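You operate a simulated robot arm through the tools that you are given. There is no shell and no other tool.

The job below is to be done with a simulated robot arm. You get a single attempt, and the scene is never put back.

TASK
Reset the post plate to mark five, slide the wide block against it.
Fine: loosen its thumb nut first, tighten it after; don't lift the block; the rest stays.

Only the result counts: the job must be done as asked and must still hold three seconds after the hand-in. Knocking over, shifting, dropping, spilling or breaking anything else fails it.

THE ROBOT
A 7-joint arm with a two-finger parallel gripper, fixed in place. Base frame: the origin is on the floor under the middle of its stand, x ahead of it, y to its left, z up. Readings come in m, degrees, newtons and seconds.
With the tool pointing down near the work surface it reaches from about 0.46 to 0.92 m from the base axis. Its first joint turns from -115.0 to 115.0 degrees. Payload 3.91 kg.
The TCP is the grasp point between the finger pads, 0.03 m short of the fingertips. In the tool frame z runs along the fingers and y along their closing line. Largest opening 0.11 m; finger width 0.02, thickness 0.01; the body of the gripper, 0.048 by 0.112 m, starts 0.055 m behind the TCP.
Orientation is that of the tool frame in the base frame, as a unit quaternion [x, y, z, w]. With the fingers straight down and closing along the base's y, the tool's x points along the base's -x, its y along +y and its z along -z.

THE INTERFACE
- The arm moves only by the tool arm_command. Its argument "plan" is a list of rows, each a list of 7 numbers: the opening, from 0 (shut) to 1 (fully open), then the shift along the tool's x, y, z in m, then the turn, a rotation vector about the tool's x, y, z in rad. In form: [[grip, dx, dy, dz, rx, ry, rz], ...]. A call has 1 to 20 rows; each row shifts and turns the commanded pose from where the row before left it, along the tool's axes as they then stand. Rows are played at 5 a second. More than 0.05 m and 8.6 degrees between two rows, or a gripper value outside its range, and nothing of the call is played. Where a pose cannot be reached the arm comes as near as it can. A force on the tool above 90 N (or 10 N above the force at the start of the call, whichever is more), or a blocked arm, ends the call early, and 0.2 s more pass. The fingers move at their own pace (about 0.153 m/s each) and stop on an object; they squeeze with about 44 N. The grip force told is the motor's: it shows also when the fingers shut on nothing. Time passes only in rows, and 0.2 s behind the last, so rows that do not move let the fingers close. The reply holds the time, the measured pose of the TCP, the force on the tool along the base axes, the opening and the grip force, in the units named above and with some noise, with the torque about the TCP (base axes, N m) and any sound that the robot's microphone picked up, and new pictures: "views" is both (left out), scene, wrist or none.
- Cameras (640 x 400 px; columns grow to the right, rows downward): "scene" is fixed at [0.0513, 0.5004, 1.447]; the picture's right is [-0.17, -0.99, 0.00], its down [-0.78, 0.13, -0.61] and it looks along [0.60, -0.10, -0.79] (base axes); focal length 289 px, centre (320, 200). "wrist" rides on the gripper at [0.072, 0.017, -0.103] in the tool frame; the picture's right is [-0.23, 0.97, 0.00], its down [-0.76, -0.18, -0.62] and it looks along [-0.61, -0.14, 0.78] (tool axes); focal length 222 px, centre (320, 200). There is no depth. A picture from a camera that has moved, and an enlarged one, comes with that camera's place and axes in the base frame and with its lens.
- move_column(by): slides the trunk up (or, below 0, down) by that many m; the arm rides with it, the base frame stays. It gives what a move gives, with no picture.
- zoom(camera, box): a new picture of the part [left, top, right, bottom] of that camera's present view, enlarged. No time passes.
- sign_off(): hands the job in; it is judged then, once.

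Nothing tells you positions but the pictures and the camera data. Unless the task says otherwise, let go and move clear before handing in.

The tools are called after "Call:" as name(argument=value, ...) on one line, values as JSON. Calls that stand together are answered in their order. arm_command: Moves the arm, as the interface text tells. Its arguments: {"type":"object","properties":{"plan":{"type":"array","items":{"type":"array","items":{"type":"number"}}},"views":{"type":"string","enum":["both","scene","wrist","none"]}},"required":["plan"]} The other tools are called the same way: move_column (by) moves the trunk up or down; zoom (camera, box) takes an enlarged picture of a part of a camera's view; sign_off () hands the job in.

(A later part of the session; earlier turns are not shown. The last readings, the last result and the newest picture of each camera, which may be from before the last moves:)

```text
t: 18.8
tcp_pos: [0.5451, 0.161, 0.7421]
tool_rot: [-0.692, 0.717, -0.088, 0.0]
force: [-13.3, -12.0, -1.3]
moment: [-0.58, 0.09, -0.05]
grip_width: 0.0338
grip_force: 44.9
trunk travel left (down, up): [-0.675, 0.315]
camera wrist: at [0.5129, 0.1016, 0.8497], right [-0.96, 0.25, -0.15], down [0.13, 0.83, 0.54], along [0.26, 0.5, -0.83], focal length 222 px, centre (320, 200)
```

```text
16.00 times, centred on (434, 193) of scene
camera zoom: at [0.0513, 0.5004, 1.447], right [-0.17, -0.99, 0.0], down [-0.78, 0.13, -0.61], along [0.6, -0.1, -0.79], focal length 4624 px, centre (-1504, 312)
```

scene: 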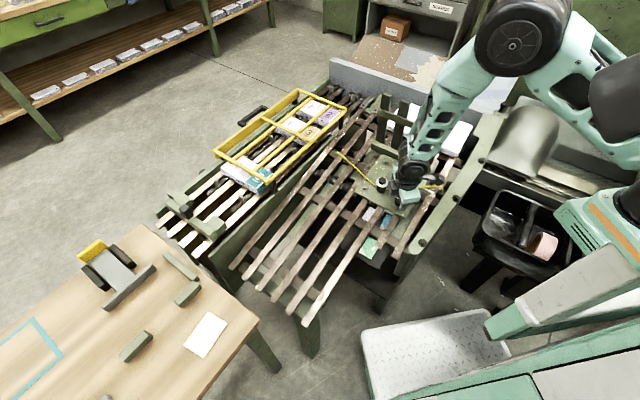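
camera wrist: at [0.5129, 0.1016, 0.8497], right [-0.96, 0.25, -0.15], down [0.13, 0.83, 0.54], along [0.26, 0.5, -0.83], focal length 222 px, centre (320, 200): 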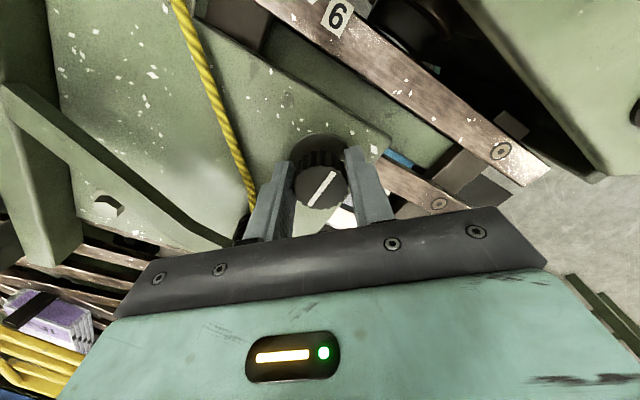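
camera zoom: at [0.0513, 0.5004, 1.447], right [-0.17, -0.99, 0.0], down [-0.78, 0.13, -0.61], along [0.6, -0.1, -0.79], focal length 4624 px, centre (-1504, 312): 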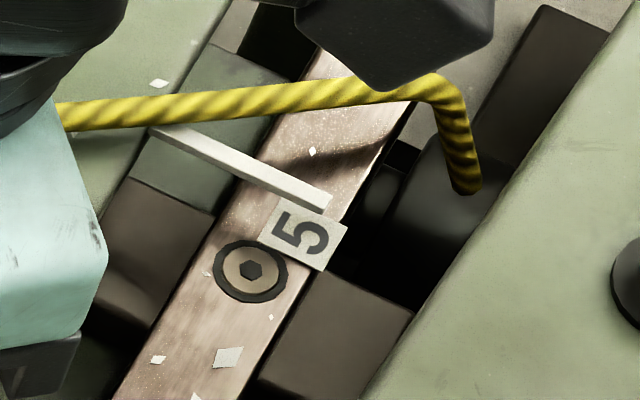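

The pointer looks within about 2 mm of label 5, but sight-line parallax makes this uncertain. I'll open slightly, with the fingers still around the knob, and turn the hand back to zero yaw so the wrist camera can see the pointer and label from a comparable angle.

Call:
arm_command(plan=[[0.42, 0.0015, 0.0014, 0, 0, 0, 0], [0.42, 0, 0, 0, 0, 0, 0]], views="scene")

Call:
zoom(camera="scene", box=[418, 183, 450, 203])

```text
t: 19.4
tcp_pos: [0.5432, 0.1602, 0.7416]
tool_rot: [-0.691, 0.717, -0.087, 0.003]
force: [0.2, -0.1, -0.7]
moment: [0.0, 0.02, -0.02]
grip_width: 0.0463
grip_force: 0.1
trunk travel left (down, up): [-0.675, 0.315]
```

scene: 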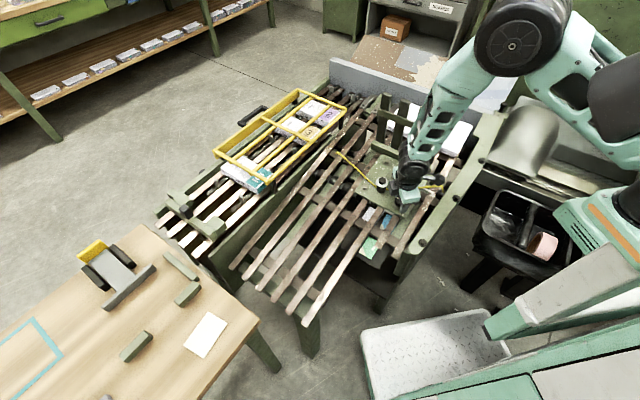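

```text
16.00 times, centred on (434, 193) of scene
camera zoom: at [0.0513, 0.5004, 1.447], right [-0.17, -0.99, 0.0], down [-0.78, 0.13, -0.61], along [0.6, -0.1, -0.79], focal length 4624 px, centre (-1504, 312)
```

zoom: 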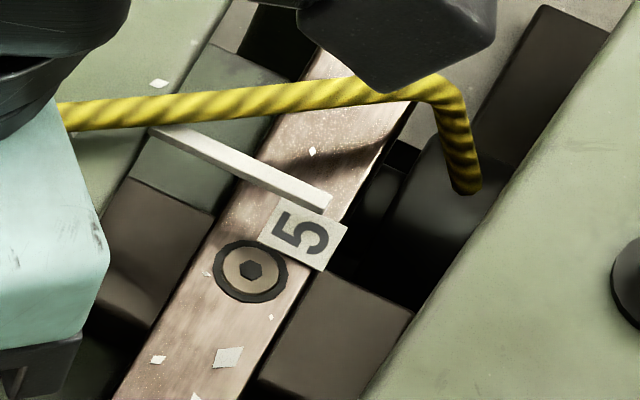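

The plate stays put when released, so I can look properly. I'll back off along the knob's axis, then view label 5 from the side rail at right angles to the slide direction, which removes the parallax error.

Call:
arm_command(plan=[[0.42, 0, 0, -0.03, 0, 0, 0], [0.42, 0, 0, -0.04, 0, 0, 0], [0.42, 0, 0, -0.05, 0, 0, 0], [0.42, 0, 0, 0, 0, 0, 0.1296], [0.42, 0, 0, 0, 0, 0, 0.1296], [0.42, 0, 0, 0, 0, 0, 0.1296], [0.42, 0, 0, 0, 0, 0, 0.1296], [0.42, 0.0335, -0.0158, 0.0066, 0, 0, 0], [0.42, 0.0335, -0.0158, 0.0066, 0, 0, 0], [0.42, 0.0335, -0.0158, 0.0066, 0, 0, 0], [0.42, 0.0335, -0.0158, 0.0066, 0, 0, 0], [0.42, 0, 0, 0, 0, 0, 0]], views="both")

```text
t: 22.0
tcp_pos: [0.5148, 0.0232, 0.85]
tool_rot: [-0.484, 0.871, -0.083, 0.023]
force: [-0.5, 0.1, -0.4]
moment: [-0.03, -0.04, -0.03]
grip_width: 0.0464
grip_force: 0.1
trunk travel left (down, up): [-0.675, 0.315]
camera wrist: at [0.4501, -0.0166, 0.9512], right [-0.7, 0.7, -0.17], down [0.48, 0.63, 0.61], along [0.54, 0.35, -0.77], focal length 222 px, centre (320, 200)
```

scene: 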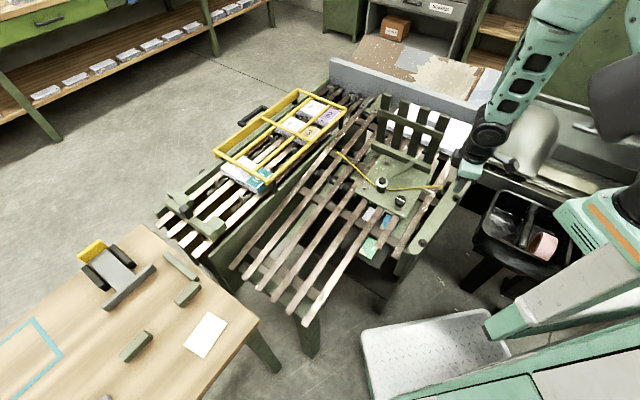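
wrist: 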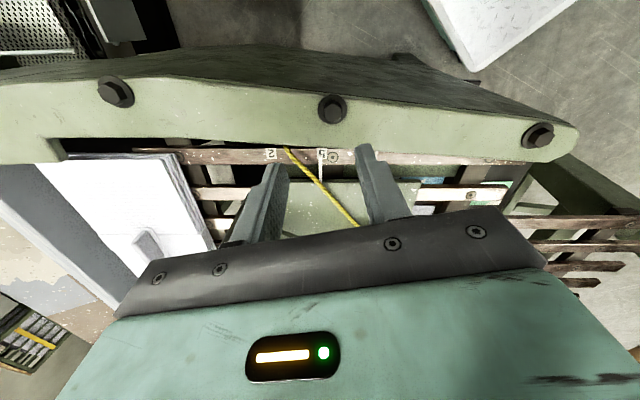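

Call:
zoom(camera="wrist", box=[250, 135, 410, 215])

Call:
zoom(camera="wrist", box=[300, 140, 348, 170])

Call:
zoom(camera="scene", box=[418, 183, 450, 203])

Call:
zoom(camera="scene", box=[370, 90, 490, 220])

```text
4.00 times, centred on (330, 175) of wrist
camera zoom: at [0.4501, -0.0166, 0.9512], right [-0.7, 0.7, -0.17], down [0.48, 0.63, 0.61], along [0.54, 0.35, -0.77], focal length 888 px, centre (280, 300)
```

zoom: 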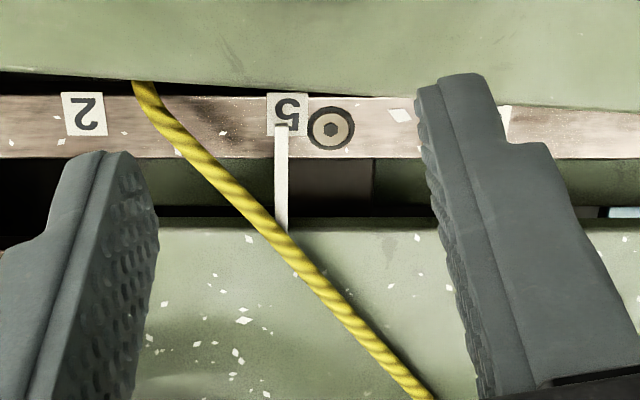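

```text
13.33 times, centred on (324, 155) of wrist
camera zoom: at [0.4501, -0.0166, 0.9512], right [-0.7, 0.7, -0.17], down [0.48, 0.63, 0.61], along [0.54, 0.35, -0.77], focal length 2962 px, centre (267, 800)
```

zoom: 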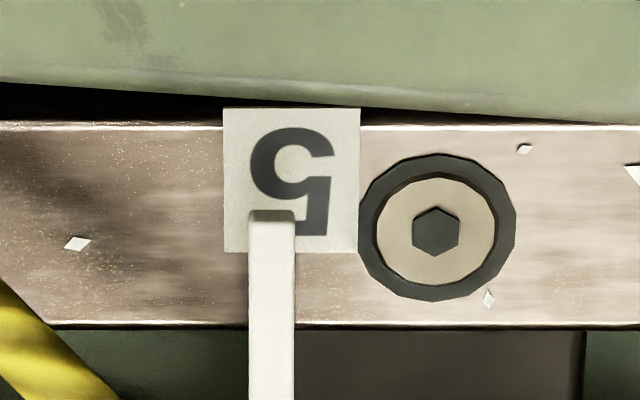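

```text
16.00 times, centred on (434, 193) of scene
camera zoom: at [0.0513, 0.5004, 1.447], right [-0.17, -0.99, 0.0], down [-0.78, 0.13, -0.61], along [0.6, -0.1, -0.79], focal length 4624 px, centre (-1504, 312)
```

zoom: 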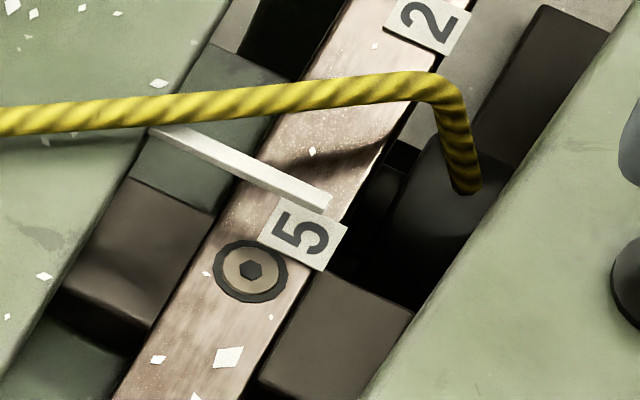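

```text
3.08 times, centred on (430, 155) of scene
camera zoom: at [0.0513, 0.5004, 1.447], right [-0.17, -0.99, 0.0], down [-0.78, 0.13, -0.61], along [0.6, -0.1, -0.79], focal length 889 px, centre (-18, 338)
```

zoom: 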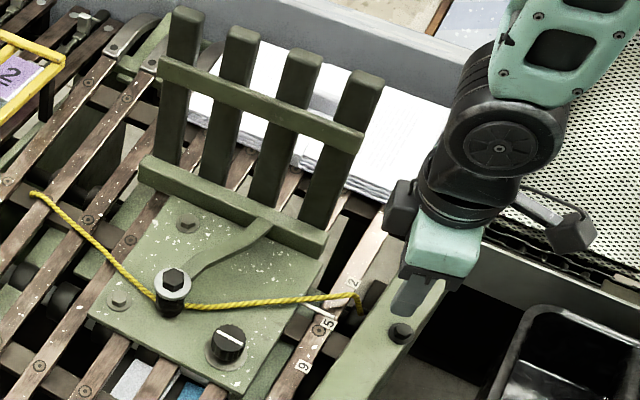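

The perpendicular view shows the pointer centre about 19 px (1.7 mm) short of label 5's centre, still on the "2" side, so the plate has moved 58.2 mm. I'll go back over the knob at zero yaw, which leaves a free clockwise stroke for tightening.

Call:
arm_command(plan=[[0.5, -0.0344, 0.0165, -0.0034, 0, 0, 0], [0.5, -0.0344, 0.0165, -0.0034, 0, 0, 0], [0.5, -0.0344, 0.0165, -0.0034, 0, 0, 0], [0.5, -0.0344, 0.0165, -0.0034, 0, 0, 0], [0.5, 0, 0, 0, 0, 0, 0.1446], [0.5, 0, 0, 0, 0, 0, 0.1446], [0.5, 0, 0, 0, 0, 0, 0.1446], [0.5, 0, 0, 0, 0, 0, 0.1446], [0.5, 0, 0, 0, 0, 0, 0.1446], [0.5, 0, 0, 0, 0, 0, 0.1446], [0.5, 0, 0, 0, 0, 0, 0.1446], [0.5, 0, 0, 0, 0, 0, 0]], views="wrist")

Call:
zoom(camera="wrist", box=[220, 40, 420, 240])

```text
t: 24.6
tcp_pos: [0.5317, 0.177, 0.8474]
tool_rot: [-0.001, 0.996, -0.062, 0.062]
force: [0.3, 0.0, -0.1]
moment: [-0.03, -0.02, -0.03]
grip_width: 0.0549
grip_force: 0.1
trunk travel left (down, up): [-0.675, 0.315]
camera wrist: at [0.447, 0.2056, 0.9373], right [0.23, 0.97, -0.09], down [0.68, -0.09, 0.73], along [0.7, -0.23, -0.68], focal length 222 px, centre (320, 200)
```

wrist: 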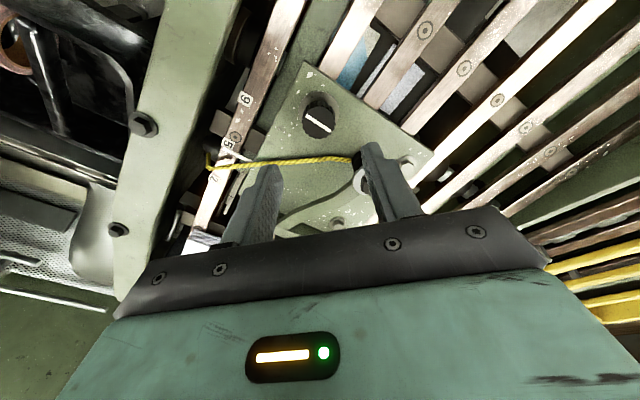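

```text
2.00 times, centred on (320, 140) of wrist
camera zoom: at [0.447, 0.2056, 0.9373], right [0.23, 0.97, -0.09], down [0.68, -0.09, 0.73], along [0.7, -0.23, -0.68], focal length 444 px, centre (320, 320)
```

zoom: 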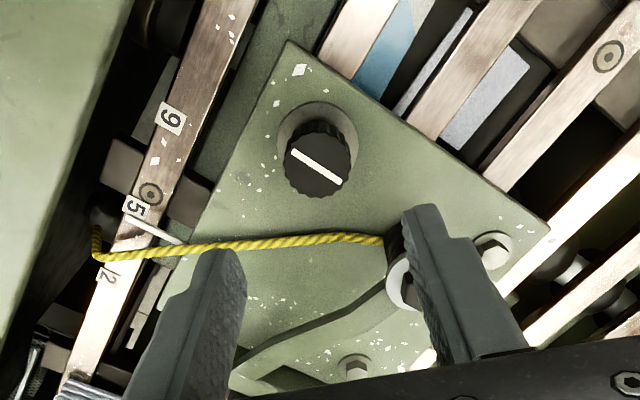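

The knob is where I expected, with its washer at (0.548, 0.158, 0.709). I'll descend and grip it again.

Call:
arm_command(plan=[[0.5, 0.0006, -0.0014, 0.03, 0, 0, 0], [0.5, 0, 0, 0.03, 0, 0, 0], [0.5, 0, 0, 0.026, 0, 0, 0], [0.5, 0, 0, 0.02, 0, 0, 0], [0.5, 0, 0, 0, 0, 0, 0]], views="wrist")

Call:
zoom(camera="wrist", box=[220, 60, 460, 240])

```text
t: 25.8
tcp_pos: [0.543, 0.1629, 0.7421]
tool_rot: [-0.002, 0.996, -0.062, 0.062]
force: [0.6, 0.7, 0.4]
moment: [0.02, 0.01, 0.03]
grip_width: 0.0549
grip_force: 0.0
trunk travel left (down, up): [-0.675, 0.315]
camera wrist: at [0.4601, 0.1913, 0.832], right [0.23, 0.97, -0.09], down [0.68, -0.09, 0.73], along [0.7, -0.23, -0.68], focal length 222 px, centre (320, 200)
```

wrist: 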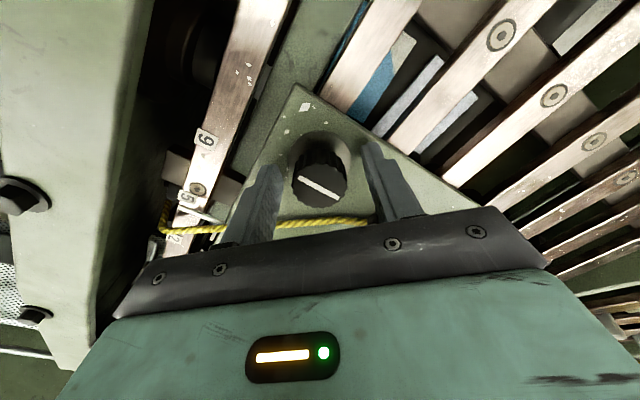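

```text
2.22 times, centred on (340, 150) of wrist
camera zoom: at [0.4601, 0.1913, 0.832], right [0.23, 0.97, -0.09], down [0.68, -0.09, 0.73], along [0.7, -0.23, -0.68], focal length 494 px, centre (276, 311)
```

zoom: 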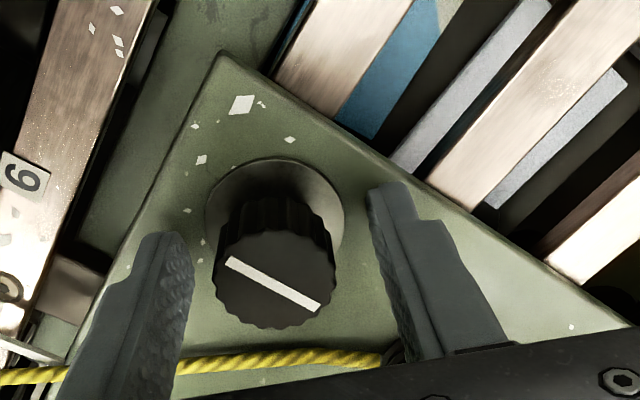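

Call:
arm_command(plan=[[0, 0, 0, 0, 0, 0, 0], [0, 0, 0, 0, 0, 0, 0], [0, 0, 0, 0, 0, 0, 0]], views="none")

Call:
zoom(camera="scene", box=[426, 188, 442, 198])

Call:
zoom(camera="wrist", box=[150, 120, 278, 200])

```text
t: 26.6
tcp_pos: [0.5436, 0.1638, 0.7411]
tool_rot: [-0.002, 0.996, -0.062, 0.062]
force: [-1.7, -1.8, -3.3]
moment: [0.01, -0.25, 0.06]
grip_width: 0.0336
grip_force: 45.1
trunk travel left (down, up): [-0.675, 0.315]
```

```text
16.00 times, centred on (434, 193) of scene
camera zoom: at [0.0513, 0.5004, 1.447], right [-0.17, -0.99, 0.0], down [-0.78, 0.13, -0.61], along [0.6, -0.1, -0.79], focal length 4624 px, centre (-1504, 312)
```

zoom: 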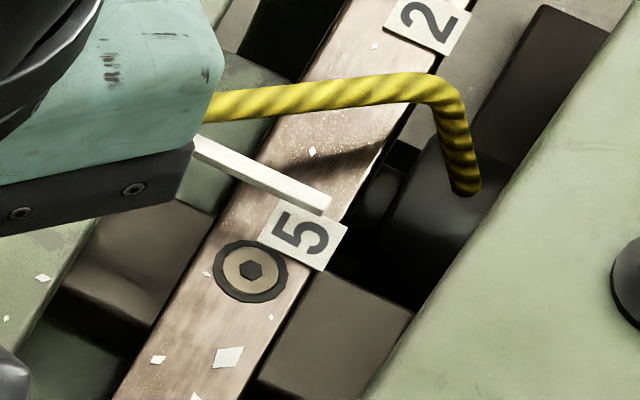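

```text
5.00 times, centred on (214, 160) of wrist
camera zoom: at [0.4598, 0.1912, 0.8319], right [0.23, 0.97, -0.09], down [0.68, -0.09, 0.73], along [0.7, -0.23, -0.68], focal length 1111 px, centre (850, 400)
```

zoom: 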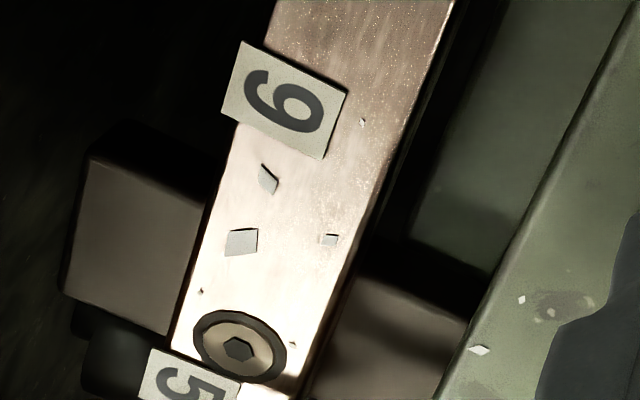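

Call:
arm_command(plan=[[0, 0.0007, 0.0007, 0, 0, 0, 0], [0, 0.0007, 0.0007, 0, 0, 0, 0], [0, 0, 0, 0, 0, 0, 0]], views="none")

Call:
zoom(camera="scene", box=[426, 188, 442, 198])

Call:
zoom(camera="wrist", box=[150, 180, 278, 260])

```text
t: 27.4
tcp_pos: [0.541, 0.1648, 0.741]
tool_rot: [-0.002, 0.996, -0.062, 0.061]
force: [4.7, -1.3, -12.7]
moment: [-0.13, 0.37, -0.06]
grip_width: 0.0336
grip_force: 45.0
trunk travel left (down, up): [-0.675, 0.315]
```

```text
16.00 times, centred on (434, 193) of scene
camera zoom: at [0.0513, 0.5004, 1.447], right [-0.17, -0.99, 0.0], down [-0.78, 0.13, -0.61], along [0.6, -0.1, -0.79], focal length 4624 px, centre (-1504, 312)
```

zoom: 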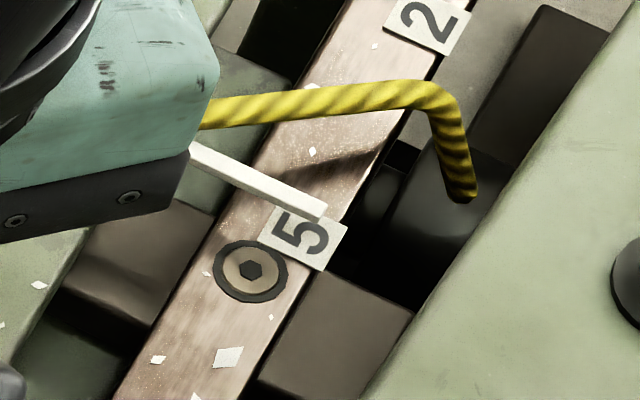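

```text
5.00 times, centred on (214, 220) of wrist
camera zoom: at [0.4585, 0.1925, 0.8316], right [0.23, 0.97, -0.09], down [0.68, -0.09, 0.73], along [0.7, -0.23, -0.68], focal length 1111 px, centre (850, 100)
```

zoom: 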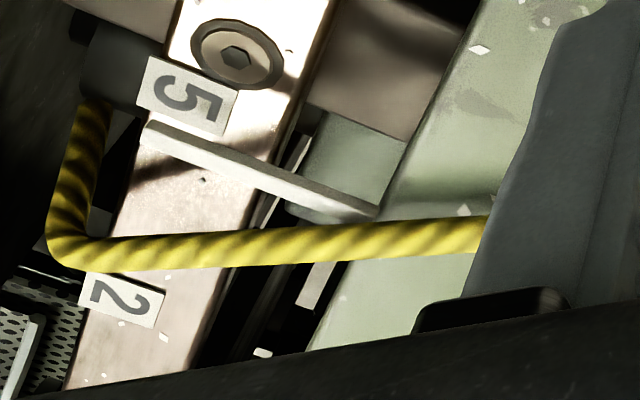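

The pointer moved about 2.2 mm and now looks roughly 0.6 mm past centre. I'll ease back slightly and relieve the axial pull before tightening.

Call:
arm_command(plan=[[0, -0.0005, -0.0005, 0.0007, 0, 0, 0], [0, 0, 0, 0, 0, 0, 0]], views="none")

Call:
zoom(camera="scene", box=[426, 188, 442, 198])

Call:
zoom(camera="wrist", box=[150, 180, 278, 260])

```text
t: 28.0
tcp_pos: [0.5413, 0.1644, 0.7402]
tool_rot: [-0.003, 0.996, -0.062, 0.061]
force: [-0.3, 1.9, -6.2]
moment: [0.04, -0.17, 0.05]
grip_width: 0.0334
grip_force: 45.1
trunk travel left (down, up): [-0.675, 0.315]
```

```text
16.00 times, centred on (434, 193) of scene
camera zoom: at [0.0513, 0.5004, 1.447], right [-0.17, -0.99, 0.0], down [-0.78, 0.13, -0.61], along [0.6, -0.1, -0.79], focal length 4624 px, centre (-1504, 312)
```

zoom: 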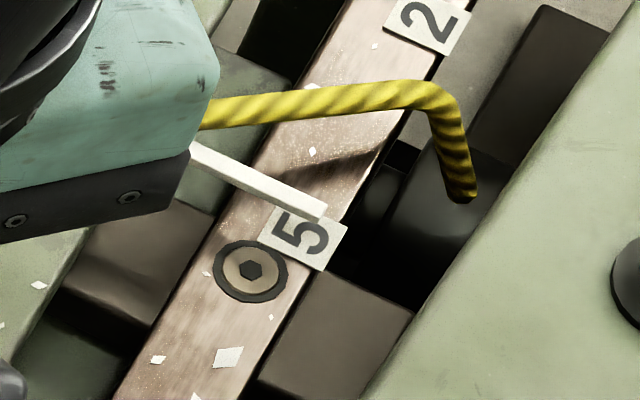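

```text
5.00 times, centred on (214, 220) of wrist
camera zoom: at [0.4584, 0.1924, 0.8317], right [0.23, 0.97, -0.09], down [0.68, -0.09, 0.73], along [0.7, -0.23, -0.68], focal length 1111 px, centre (850, 100)
```

zoom: 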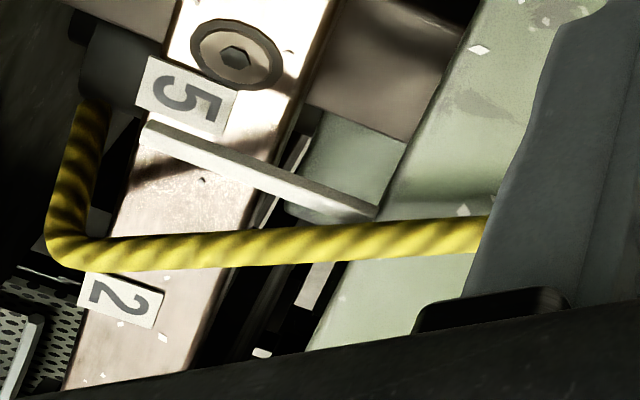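

The plate held by stiction with only small residual forces. I'll begin tightening clockwise (positive about the tool's z) and check the pointer partway.

Call:
arm_command(plan=[[0, -0.0003, -0.0003, 0.0004, 0, 0, 0.06], [0, 0, 0, 0, 0, 0, 0.12], [0, 0, 0, 0, 0, 0, 0.12], [0, 0, 0, 0, 0, 0, 0.12], [0, 0, 0, 0, 0, 0, 0.12], [0, 0, 0, 0, 0, 0, 0.12], [0, 0, 0, 0, 0, 0, 0.12]], views="wrist")

Call:
zoom(camera="scene", box=[426, 188, 442, 198])

Call:
zoom(camera="wrist", box=[220, 60, 460, 240])

```text
t: 29.6
tcp_pos: [0.5416, 0.1648, 0.7403]
tool_rot: [0.378, 0.922, -0.033, 0.081]
force: [1.7, 9.9, 2.3]
moment: [0.46, 0.53, 0.0]
grip_width: 0.0335
grip_force: 45.4
trunk travel left (down, up): [-0.675, 0.315]
camera wrist: at [0.492, 0.2386, 0.8301], right [0.84, 0.54, 0.04], down [0.33, -0.58, 0.75], along [0.42, -0.62, -0.66], focal length 222 px, centre (320, 200)
```

wrist: 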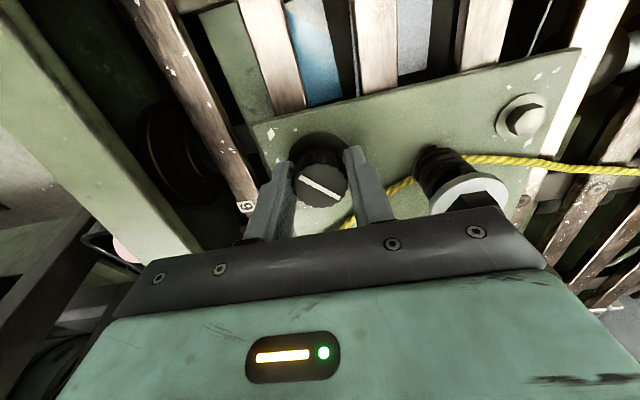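

```text
16.00 times, centred on (434, 193) of scene
camera zoom: at [0.0513, 0.5004, 1.447], right [-0.17, -0.99, 0.0], down [-0.78, 0.13, -0.61], along [0.6, -0.1, -0.79], focal length 4624 px, centre (-1504, 312)
```

zoom: 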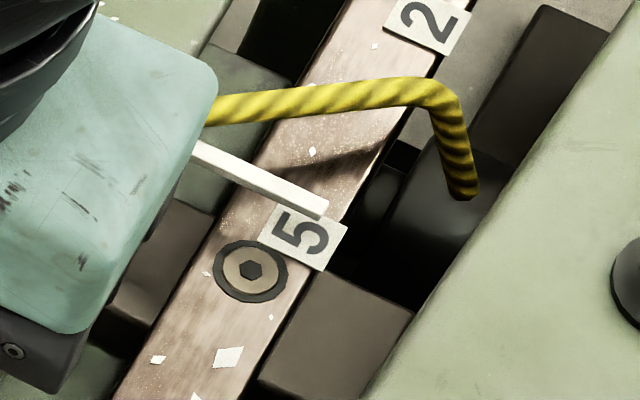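

```text
2.22 times, centred on (340, 150) of wrist
camera zoom: at [0.492, 0.2386, 0.8301], right [0.84, 0.54, 0.04], down [0.33, -0.58, 0.75], along [0.42, -0.62, -0.66], focal length 494 px, centre (276, 311)
```

zoom: 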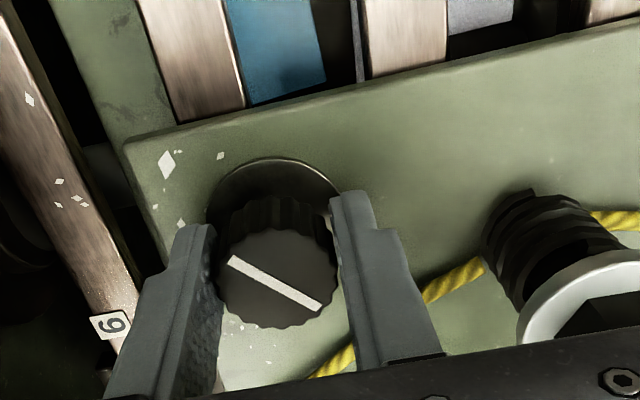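

The pointer crept back about half a millimetre and now sits on the target. I'll continue tightening and watch for the torque to rise.

Call:
arm_command(plan=[[0, 0.0004, 0, 0, 0, 0, 0.1], [0, 0, 0, 0, 0, 0, 0.12], [0, 0, 0, 0, 0, 0, 0.12], [0, 0, 0, 0, 0, 0, 0.12], [0, 0, 0, 0, 0, 0, 0.12], [0, 0, 0, 0, 0, 0, 0.12]], views="wrist")

Call:
zoom(camera="scene", box=[426, 188, 442, 198])

Call:
zoom(camera="wrist", box=[220, 60, 460, 240])

```text
t: 31.0
tcp_pos: [0.5437, 0.1635, 0.7415]
tool_rot: [0.672, 0.736, -0.003, 0.088]
force: [13.6, 11.8, 3.7]
moment: [0.66, 0.04, 0.11]
grip_width: 0.0334
grip_force: 45.0
trunk travel left (down, up): [-0.675, 0.315]
camera wrist: at [0.5422, 0.2495, 0.835], right [0.98, -0.13, 0.14], down [-0.19, -0.69, 0.7], along [0.01, -0.71, -0.71], focal length 222 px, centre (320, 200)
```

wrist: 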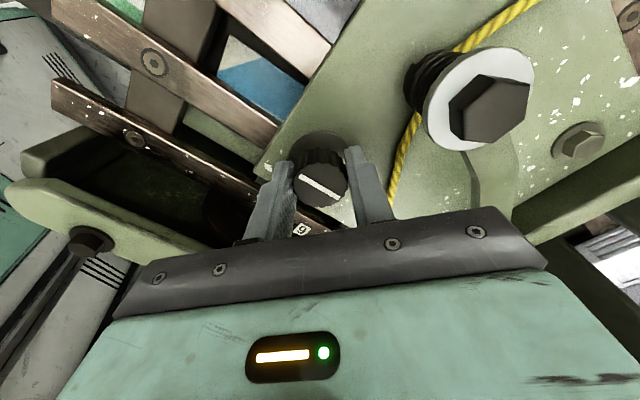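

```text
16.00 times, centred on (434, 193) of scene
camera zoom: at [0.0513, 0.5004, 1.447], right [-0.17, -0.99, 0.0], down [-0.78, 0.13, -0.61], along [0.6, -0.1, -0.79], focal length 4624 px, centre (-1504, 312)
```

zoom: 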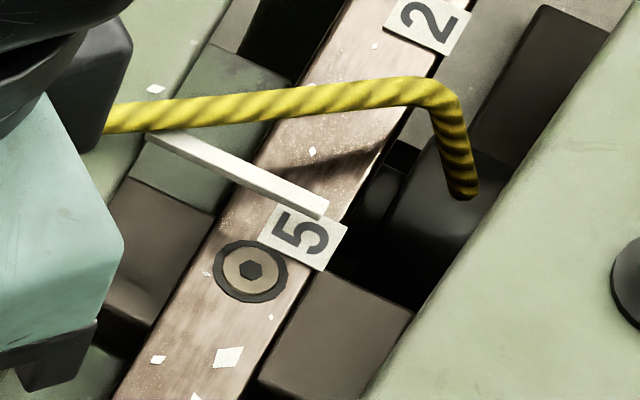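

```text
2.22 times, centred on (340, 150) of wrist
camera zoom: at [0.5422, 0.2495, 0.835], right [0.98, -0.13, 0.14], down [-0.19, -0.69, 0.7], along [0.01, -0.71, -0.71], focal length 494 px, centre (276, 311)
```

zoom: 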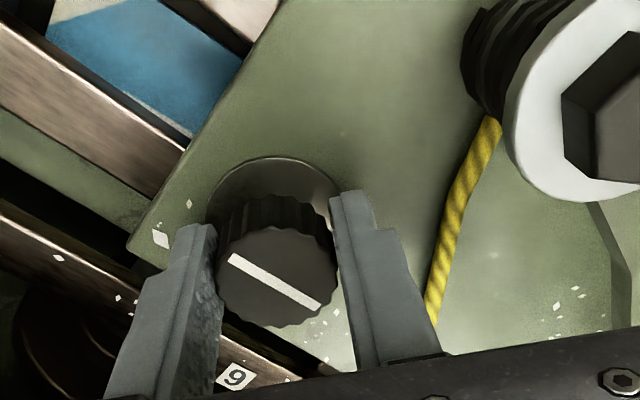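

The plate is holding and the nut is turning with the fingers, about 85° back so far with no tightness yet. I'll relieve the side load and keep turning until it resists.

Call:
arm_command(plan=[[0, 0.0009, 0.0011, 0, 0, 0, 0.05], [0, 0, 0, 0, 0, 0, 0.1], [0, 0, 0, 0, 0, 0, 0.1], [0, 0, 0, 0, 0, 0, 0.1]], views="wrist")

Call:
zoom(camera="scene", box=[426, 188, 442, 198])

Call:
zoom(camera="wrist", box=[220, 60, 460, 240])

```text
t: 32.0
tcp_pos: [0.5431, 0.1635, 0.7409]
tool_rot: [0.789, 0.608, 0.01, 0.086]
force: [9.0, 0.8, -0.4]
moment: [-0.2, 0.0, 0.25]
grip_width: 0.0334
grip_force: 45.1
trunk travel left (down, up): [-0.675, 0.315]
camera wrist: at [0.5667, 0.2416, 0.838], right [0.87, -0.46, 0.17], down [-0.44, -0.61, 0.66], along [-0.2, -0.65, -0.74], focal length 222 px, centre (320, 200)
```

wrist: 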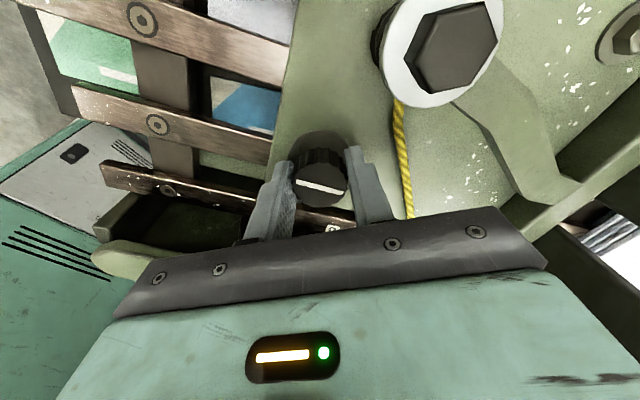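

```text
16.00 times, centred on (434, 193) of scene
camera zoom: at [0.0513, 0.5004, 1.447], right [-0.17, -0.99, 0.0], down [-0.78, 0.13, -0.61], along [0.6, -0.1, -0.79], focal length 4624 px, centre (-1504, 312)
```

zoom: 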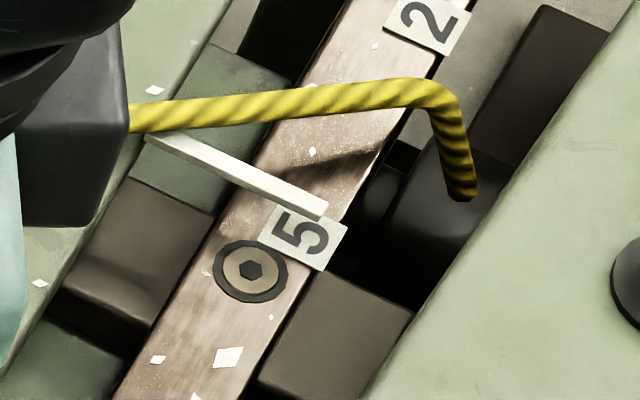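

```text
2.22 times, centred on (340, 150) of wrist
camera zoom: at [0.5667, 0.2416, 0.838], right [0.87, -0.46, 0.17], down [-0.44, -0.61, 0.66], along [-0.2, -0.65, -0.74], focal length 494 px, centre (276, 311)
```

zoom: 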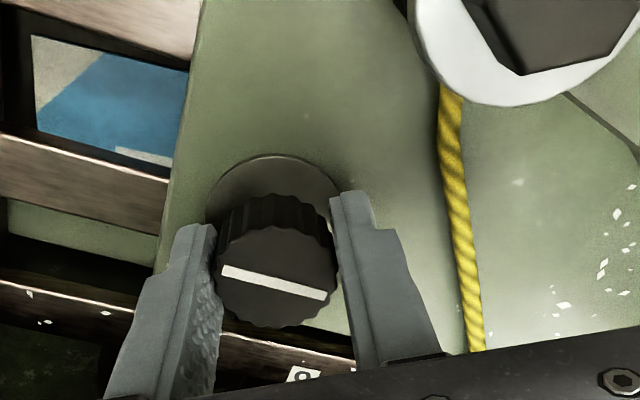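

The white line has now slipped about 14° against the fingers in the tightening direction, so the nut is back at its tight stop. The pointer hasn't moved. I'll release, back off along the axis and swing round for the perpendicular check of the pointer.

Call:
arm_command(plan=[[0.5, 0, 0, 0, 0, 0, 0], [0.5, 0, 0, 0, 0, 0, 0], [0.5, 0, 0, -0.03, 0, 0, 0], [0.5, 0, 0, -0.04, 0, 0, 0], [0.5, 0, 0, -0.05, 0, 0, 0], [0.5, 0, 0, 0, 0, 0, -0.142], [0.5, 0, 0, 0, 0, 0, -0.142], [0.5, 0, 0, 0, 0, 0, -0.142], [0.5, 0, 0, 0, 0, 0, -0.142], [0.5, 0, 0, 0, 0, 0, -0.142], [0.5, 0, 0, 0, 0, 0, -0.142], [0.5, 0, 0, 0, 0, 0, -0.142], [0.5, 0, 0, 0, 0, 0, -0.142], [0.5, 0, 0, 0, 0, 0, -0.142], [0.5, 0, 0, 0, 0, 0, -0.142], [0.5, 0, 0, 0, 0, 0, -0.142], [0.5, 0, 0, 0, 0, 0, -0.142], [0.5, 0, 0, 0, 0, 0, -0.126], [0.5, 0, 0, 0, 0, 0, 0]], views="both")

Call:
zoom(camera="wrist", box=[220, 40, 420, 240])

```text
t: 36.0
tcp_pos: [0.528, 0.1783, 0.8593]
tool_rot: [-0.003, 0.996, -0.062, 0.061]
force: [0.4, 0.2, -0.1]
moment: [0.01, 0.03, -0.01]
grip_width: 0.0552
grip_force: 0.0
trunk travel left (down, up): [-0.675, 0.315]
camera wrist: at [0.4449, 0.2072, 0.9498], right [0.23, 0.97, -0.09], down [0.68, -0.09, 0.73], along [0.7, -0.23, -0.68], focal length 222 px, centre (320, 200)
```

scene: 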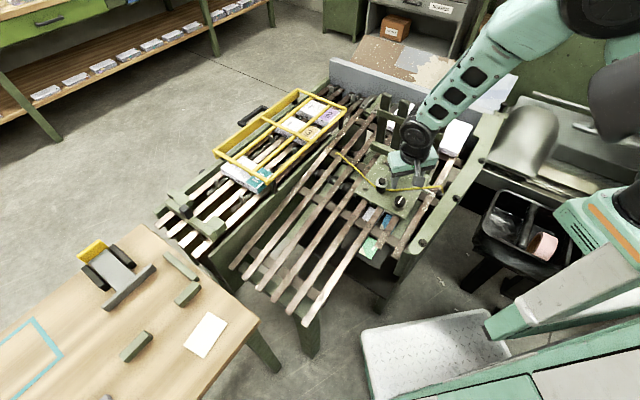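
wrist: 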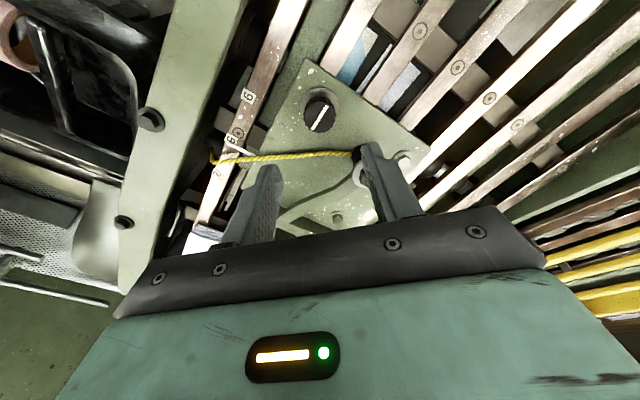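

```text
2.00 times, centred on (320, 140) of wrist
camera zoom: at [0.4449, 0.2072, 0.9498], right [0.23, 0.97, -0.09], down [0.68, -0.09, 0.73], along [0.7, -0.23, -0.68], focal length 444 px, centre (320, 320)
```

zoom: 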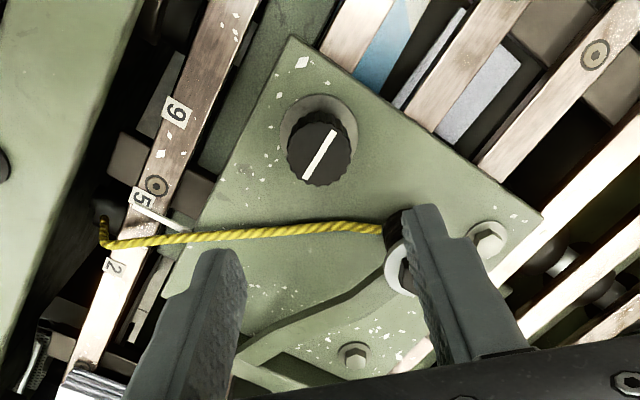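

The nut's line is back at its original angle. Now the perpendicular check on the pointer.

Call:
arm_command(plan=[[0.5, 0, 0, 0, 0, 0, -0.1446], [0.5, 0, 0, 0, 0, 0, -0.1446], [0.5, 0, 0, 0, 0, 0, -0.1446], [0.5, 0, 0, 0, 0, 0, -0.1446], [0.5, 0, 0, 0, 0, 0, -0.1446], [0.5, 0, 0, 0, 0, 0, -0.1446], [0.5, 0, 0, 0, 0, 0, -0.1446], [0.5, 0.0341, -0.0164, 0.0066, 0, 0, 0], [0.5, 0.0341, -0.0164, 0.0066, 0, 0, 0], [0.5, 0.0341, -0.0164, 0.0066, 0, 0, 0], [0.5, 0.0341, -0.0164, 0.0066, 0, 0, 0], [0.5, 0, 0, 0, 0, 0, 0]], views="wrist")

Call:
zoom(camera="wrist", box=[300, 140, 348, 170])

Call:
zoom(camera="scene", box=[426, 188, 442, 198])

Call:
zoom(camera="scene", box=[370, 80, 490, 160])

```text
t: 38.6
tcp_pos: [0.5145, 0.0272, 0.8502]
tool_rot: [-0.486, 0.87, -0.084, 0.024]
force: [-0.3, -0.5, 0.1]
moment: [-0.03, 0.01, -0.02]
grip_width: 0.0548
grip_force: 0.1
trunk travel left (down, up): [-0.675, 0.315]
camera wrist: at [0.4498, -0.014, 0.9515], right [-0.7, 0.69, -0.17], down [0.48, 0.63, 0.61], along [0.54, 0.35, -0.77], focal length 222 px, centre (320, 200)
```

wrist: 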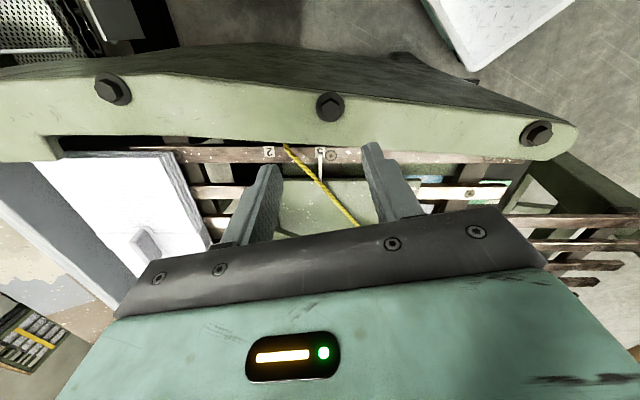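

```text
13.33 times, centred on (324, 155) of wrist
camera zoom: at [0.4498, -0.014, 0.9515], right [-0.7, 0.69, -0.17], down [0.48, 0.63, 0.61], along [0.54, 0.35, -0.77], focal length 2962 px, centre (267, 800)
```

zoom: 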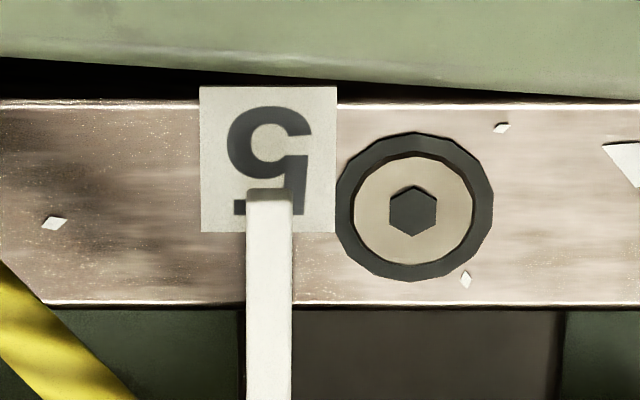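

```text
16.00 times, centred on (434, 193) of scene
camera zoom: at [0.0513, 0.5004, 1.447], right [-0.17, -0.99, 0.0], down [-0.78, 0.13, -0.61], along [0.6, -0.1, -0.79], focal length 4624 px, centre (-1504, 312)
```

zoom: 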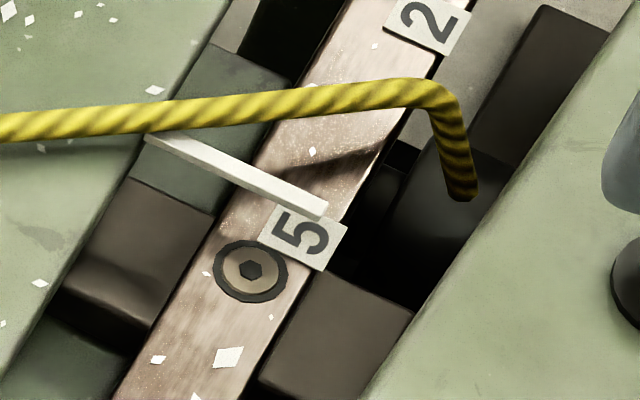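

```text
5.00 times, centred on (430, 120) of scene
camera zoom: at [0.0513, 0.5004, 1.447], right [-0.17, -0.99, 0.0], down [-0.78, 0.13, -0.61], along [0.6, -0.1, -0.79], focal length 1445 px, centre (-230, 600)
```

zoom: 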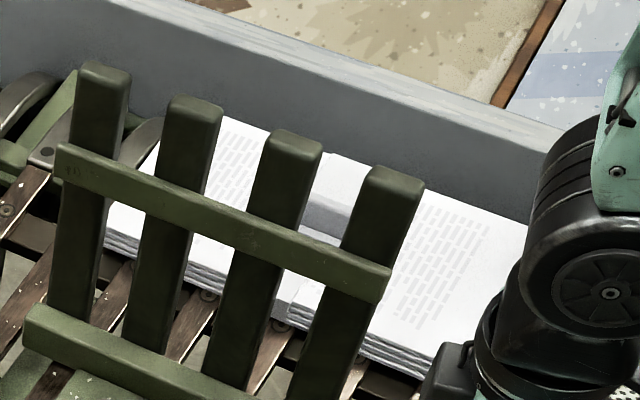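

The pointer is now centred on label 5 (269 px against 268 px) and the nut is tight, so the plate is done. Next is the wide block, so I'll look at it and its fin from here.

Call:
zoom(camera="wrist", box=[20, 130, 260, 290])

Call:
zoom(camera="scene", box=[420, 95, 484, 135])

```text
2.50 times, centred on (140, 210) of wrist
camera zoom: at [0.4498, -0.014, 0.9515], right [-0.7, 0.69, -0.17], down [0.48, 0.63, 0.61], along [0.54, 0.35, -0.77], focal length 555 px, centre (770, 175)
```

zoom: 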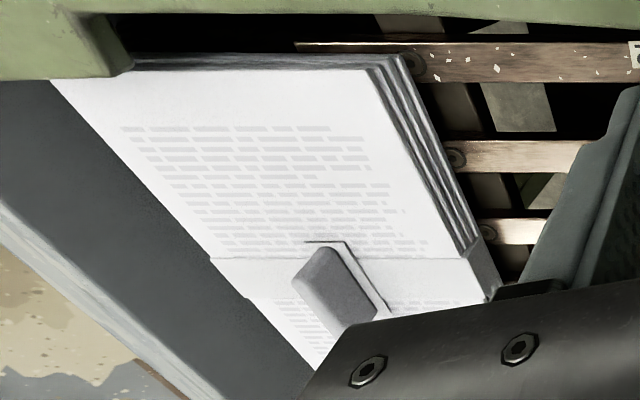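

```text
10.00 times, centred on (452, 115) of scene
camera zoom: at [0.0513, 0.5004, 1.447], right [-0.17, -0.99, 0.0], down [-0.78, 0.13, -0.61], along [0.6, -0.1, -0.79], focal length 2890 px, centre (-1000, 1050)
```

zoom: 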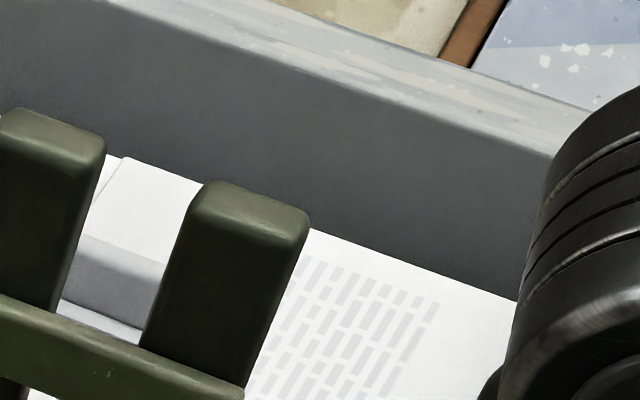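

The block's near face is well behind the posts, and the grey fin is near (0.816, -0.029, 0.806). I'll rise above the post tops, turn so the fingers close along the slide direction, and cross over to hover above the fin.

Call:
arm_command(plan=[[0.6, 0.0016, -0.0071, -0.0413, 0, 0, 0], [0.6, 0.0016, -0.0071, -0.0413, 0, 0, 0], [0.6, 0.0016, -0.0071, -0.0413, 0, 0, 0], [0.6, 0.0016, -0.0071, -0.0413, 0, 0, 0], [0.6, 0.0016, -0.0071, -0.0413, 0, 0, 0], [0.6, 0, 0, 0, 0, 0, 0.1135], [0.6, 0, 0, 0, 0, 0, 0.1135], [0.6, -0.0247, -0.0331, 0.0059, 0, 0, 0], [0.6, -0.0247, -0.0331, 0.0059, 0, 0, 0], [0.6, -0.0247, -0.0331, 0.0059, 0, 0, 0], [0.6, -0.0247, -0.0331, 0.0059, 0, 0, 0], [0.6, -0.0247, -0.0331, 0.0059, 0, 0, 0], [0.6, -0.0247, -0.0331, 0.0059, 0, 0, 0], [0.6, -0.0247, -0.0331, 0.0059, 0, 0, 0], [0.6, 0, 0, 0, 0, 0, 0]], views="both")

Call:
zoom(camera="wrist", box=[160, 0, 480, 200])

```text
t: 41.8
tcp_pos: [0.8033, -0.0146, 1.0599]
tool_rot: [-0.383, 0.92, -0.08, 0.034]
force: [-0.2, 0.7, 0.7]
moment: [-0.01, -0.02, 0.05]
grip_width: 0.0657
grip_force: 0.1
trunk travel left (down, up): [-0.675, 0.315]
camera wrist: at [0.7299, -0.0429, 1.1579], right [-0.52, 0.84, -0.17], down [0.58, 0.49, 0.64], along [0.62, 0.24, -0.75], focal length 222 px, centre (320, 200)
```

scene: 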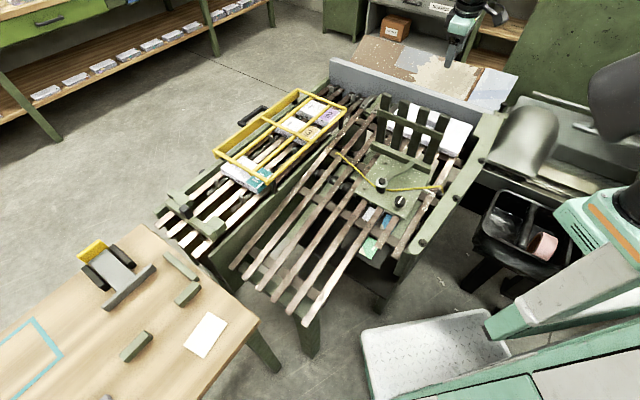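
wrist: 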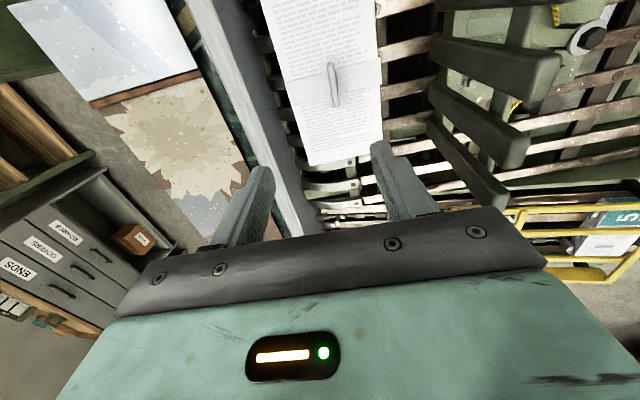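

```text
2.00 times, centred on (320, 100) of wrist
camera zoom: at [0.7299, -0.0429, 1.1579], right [-0.52, 0.84, -0.17], down [0.58, 0.49, 0.64], along [0.62, 0.24, -0.75], focal length 444 px, centre (320, 400)
```

zoom: 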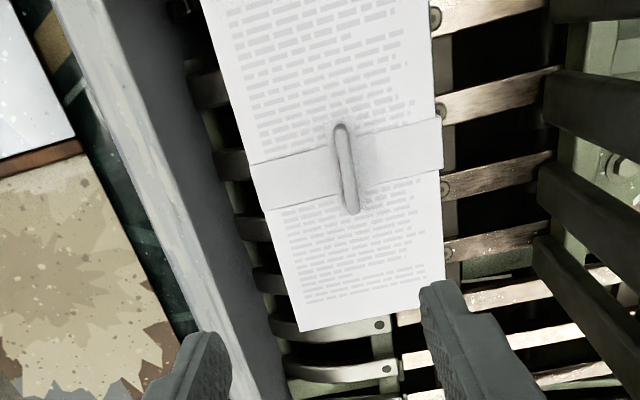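

I can see the banded block, its central fin (about 57 mm long, running along the posts' row) and the gap to the posts. To avoid any lifting I'll push the fin from behind with closed fingers instead of gripping it. First I'll descend partway behind the fin.

Call:
arm_command(plan=[[0, 0.0003, -0.0008, 0.0385, 0, 0, 0], [0, 0.0003, -0.0008, 0.0385, 0, 0, 0], [0, 0.0003, -0.0008, 0.0385, 0, 0, 0], [0, 0.0003, -0.0008, 0.0385, 0, 0, 0], [0, 0.0003, -0.0008, 0.0385, 0, 0, 0], [0, 0, 0, 0, 0, 0, 0]], views="both")

Call:
zoom(camera="wrist", box=[200, 80, 440, 230])

Call:
zoom(camera="scene", box=[370, 70, 490, 200])

```text
t: 43.2
tcp_pos: [0.829, -0.0419, 0.8701]
tool_rot: [-0.383, 0.92, -0.082, 0.033]
force: [0.6, -0.4, -0.3]
moment: [0.05, -0.01, 0.03]
grip_width: 0.0
grip_force: 37.8
trunk travel left (down, up): [-0.675, 0.315]
camera wrist: at [0.7547, -0.0707, 0.969], right [-0.52, 0.84, -0.17], down [0.58, 0.49, 0.64], along [0.62, 0.24, -0.75], focal length 222 px, centre (320, 200)
```

scene: 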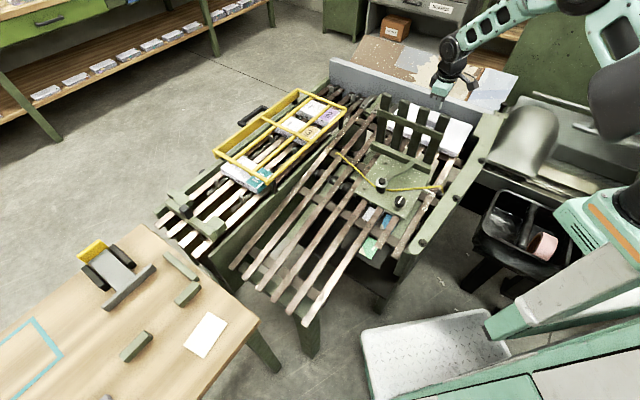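
wrist: 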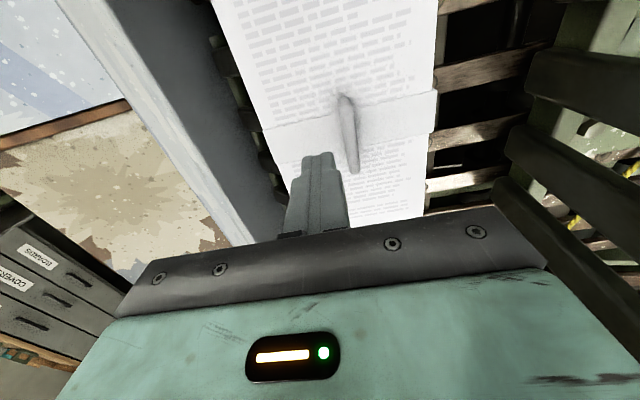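

```text
2.67 times, centred on (320, 155) of wrist
camera zoom: at [0.7547, -0.0707, 0.969], right [-0.52, 0.84, -0.17], down [0.58, 0.49, 0.64], along [0.62, 0.24, -0.75], focal length 592 px, centre (320, 320)
```

zoom: 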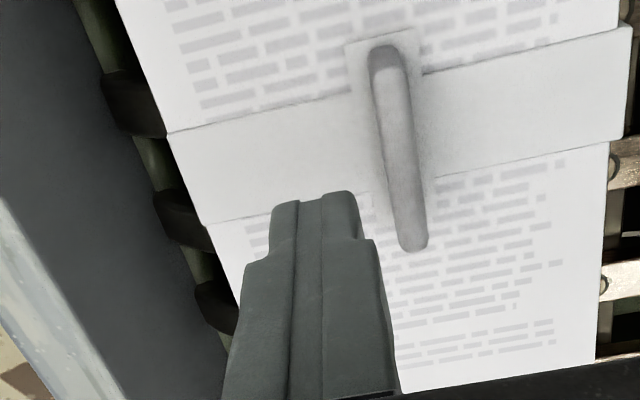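

```text
3.08 times, centred on (430, 135) of scene
camera zoom: at [0.0513, 0.5004, 1.447], right [-0.17, -0.99, 0.0], down [-0.78, 0.13, -0.61], along [0.6, -0.1, -0.79], focal length 889 px, centre (-18, 400)
```

zoom: 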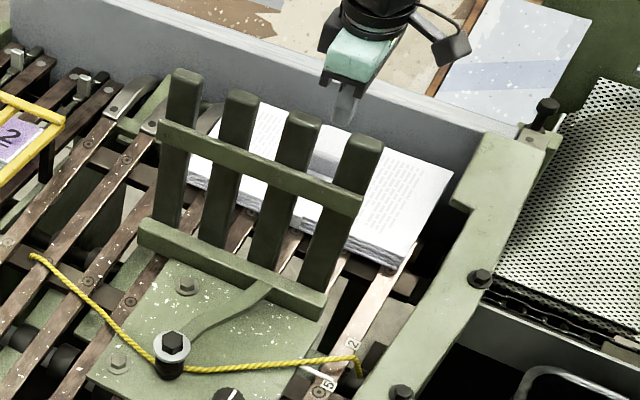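

Call:
zoom(camera="scene", box=[425, 105, 489, 165])

Call:
zoom(camera="wrist", box=[280, 80, 440, 180])

```text
6.67 times, centred on (457, 135) of scene
camera zoom: at [0.0513, 0.5004, 1.447], right [-0.17, -0.99, 0.0], down [-0.78, 0.13, -0.61], along [0.6, -0.1, -0.79], focal length 1926 px, centre (-593, 633)
```

zoom: 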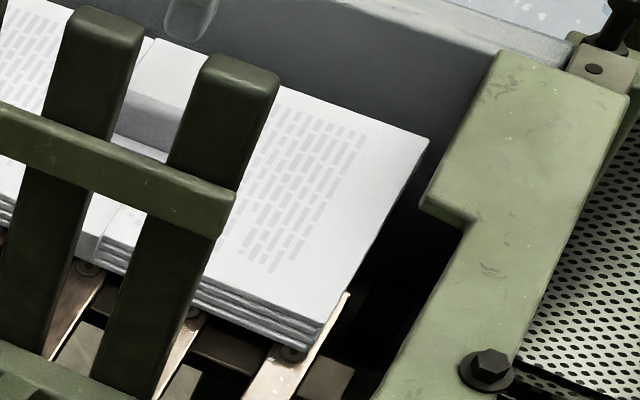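

```text
4.00 times, centred on (360, 130) of wrist
camera zoom: at [0.7547, -0.0707, 0.969], right [-0.52, 0.84, -0.17], down [0.58, 0.49, 0.64], along [0.62, 0.24, -0.75], focal length 888 px, centre (160, 480)
```

zoom: 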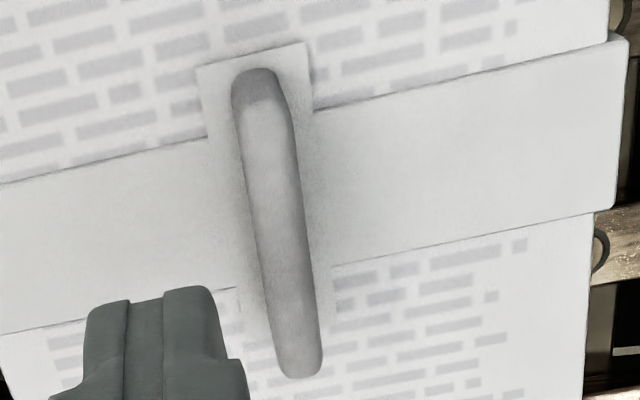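

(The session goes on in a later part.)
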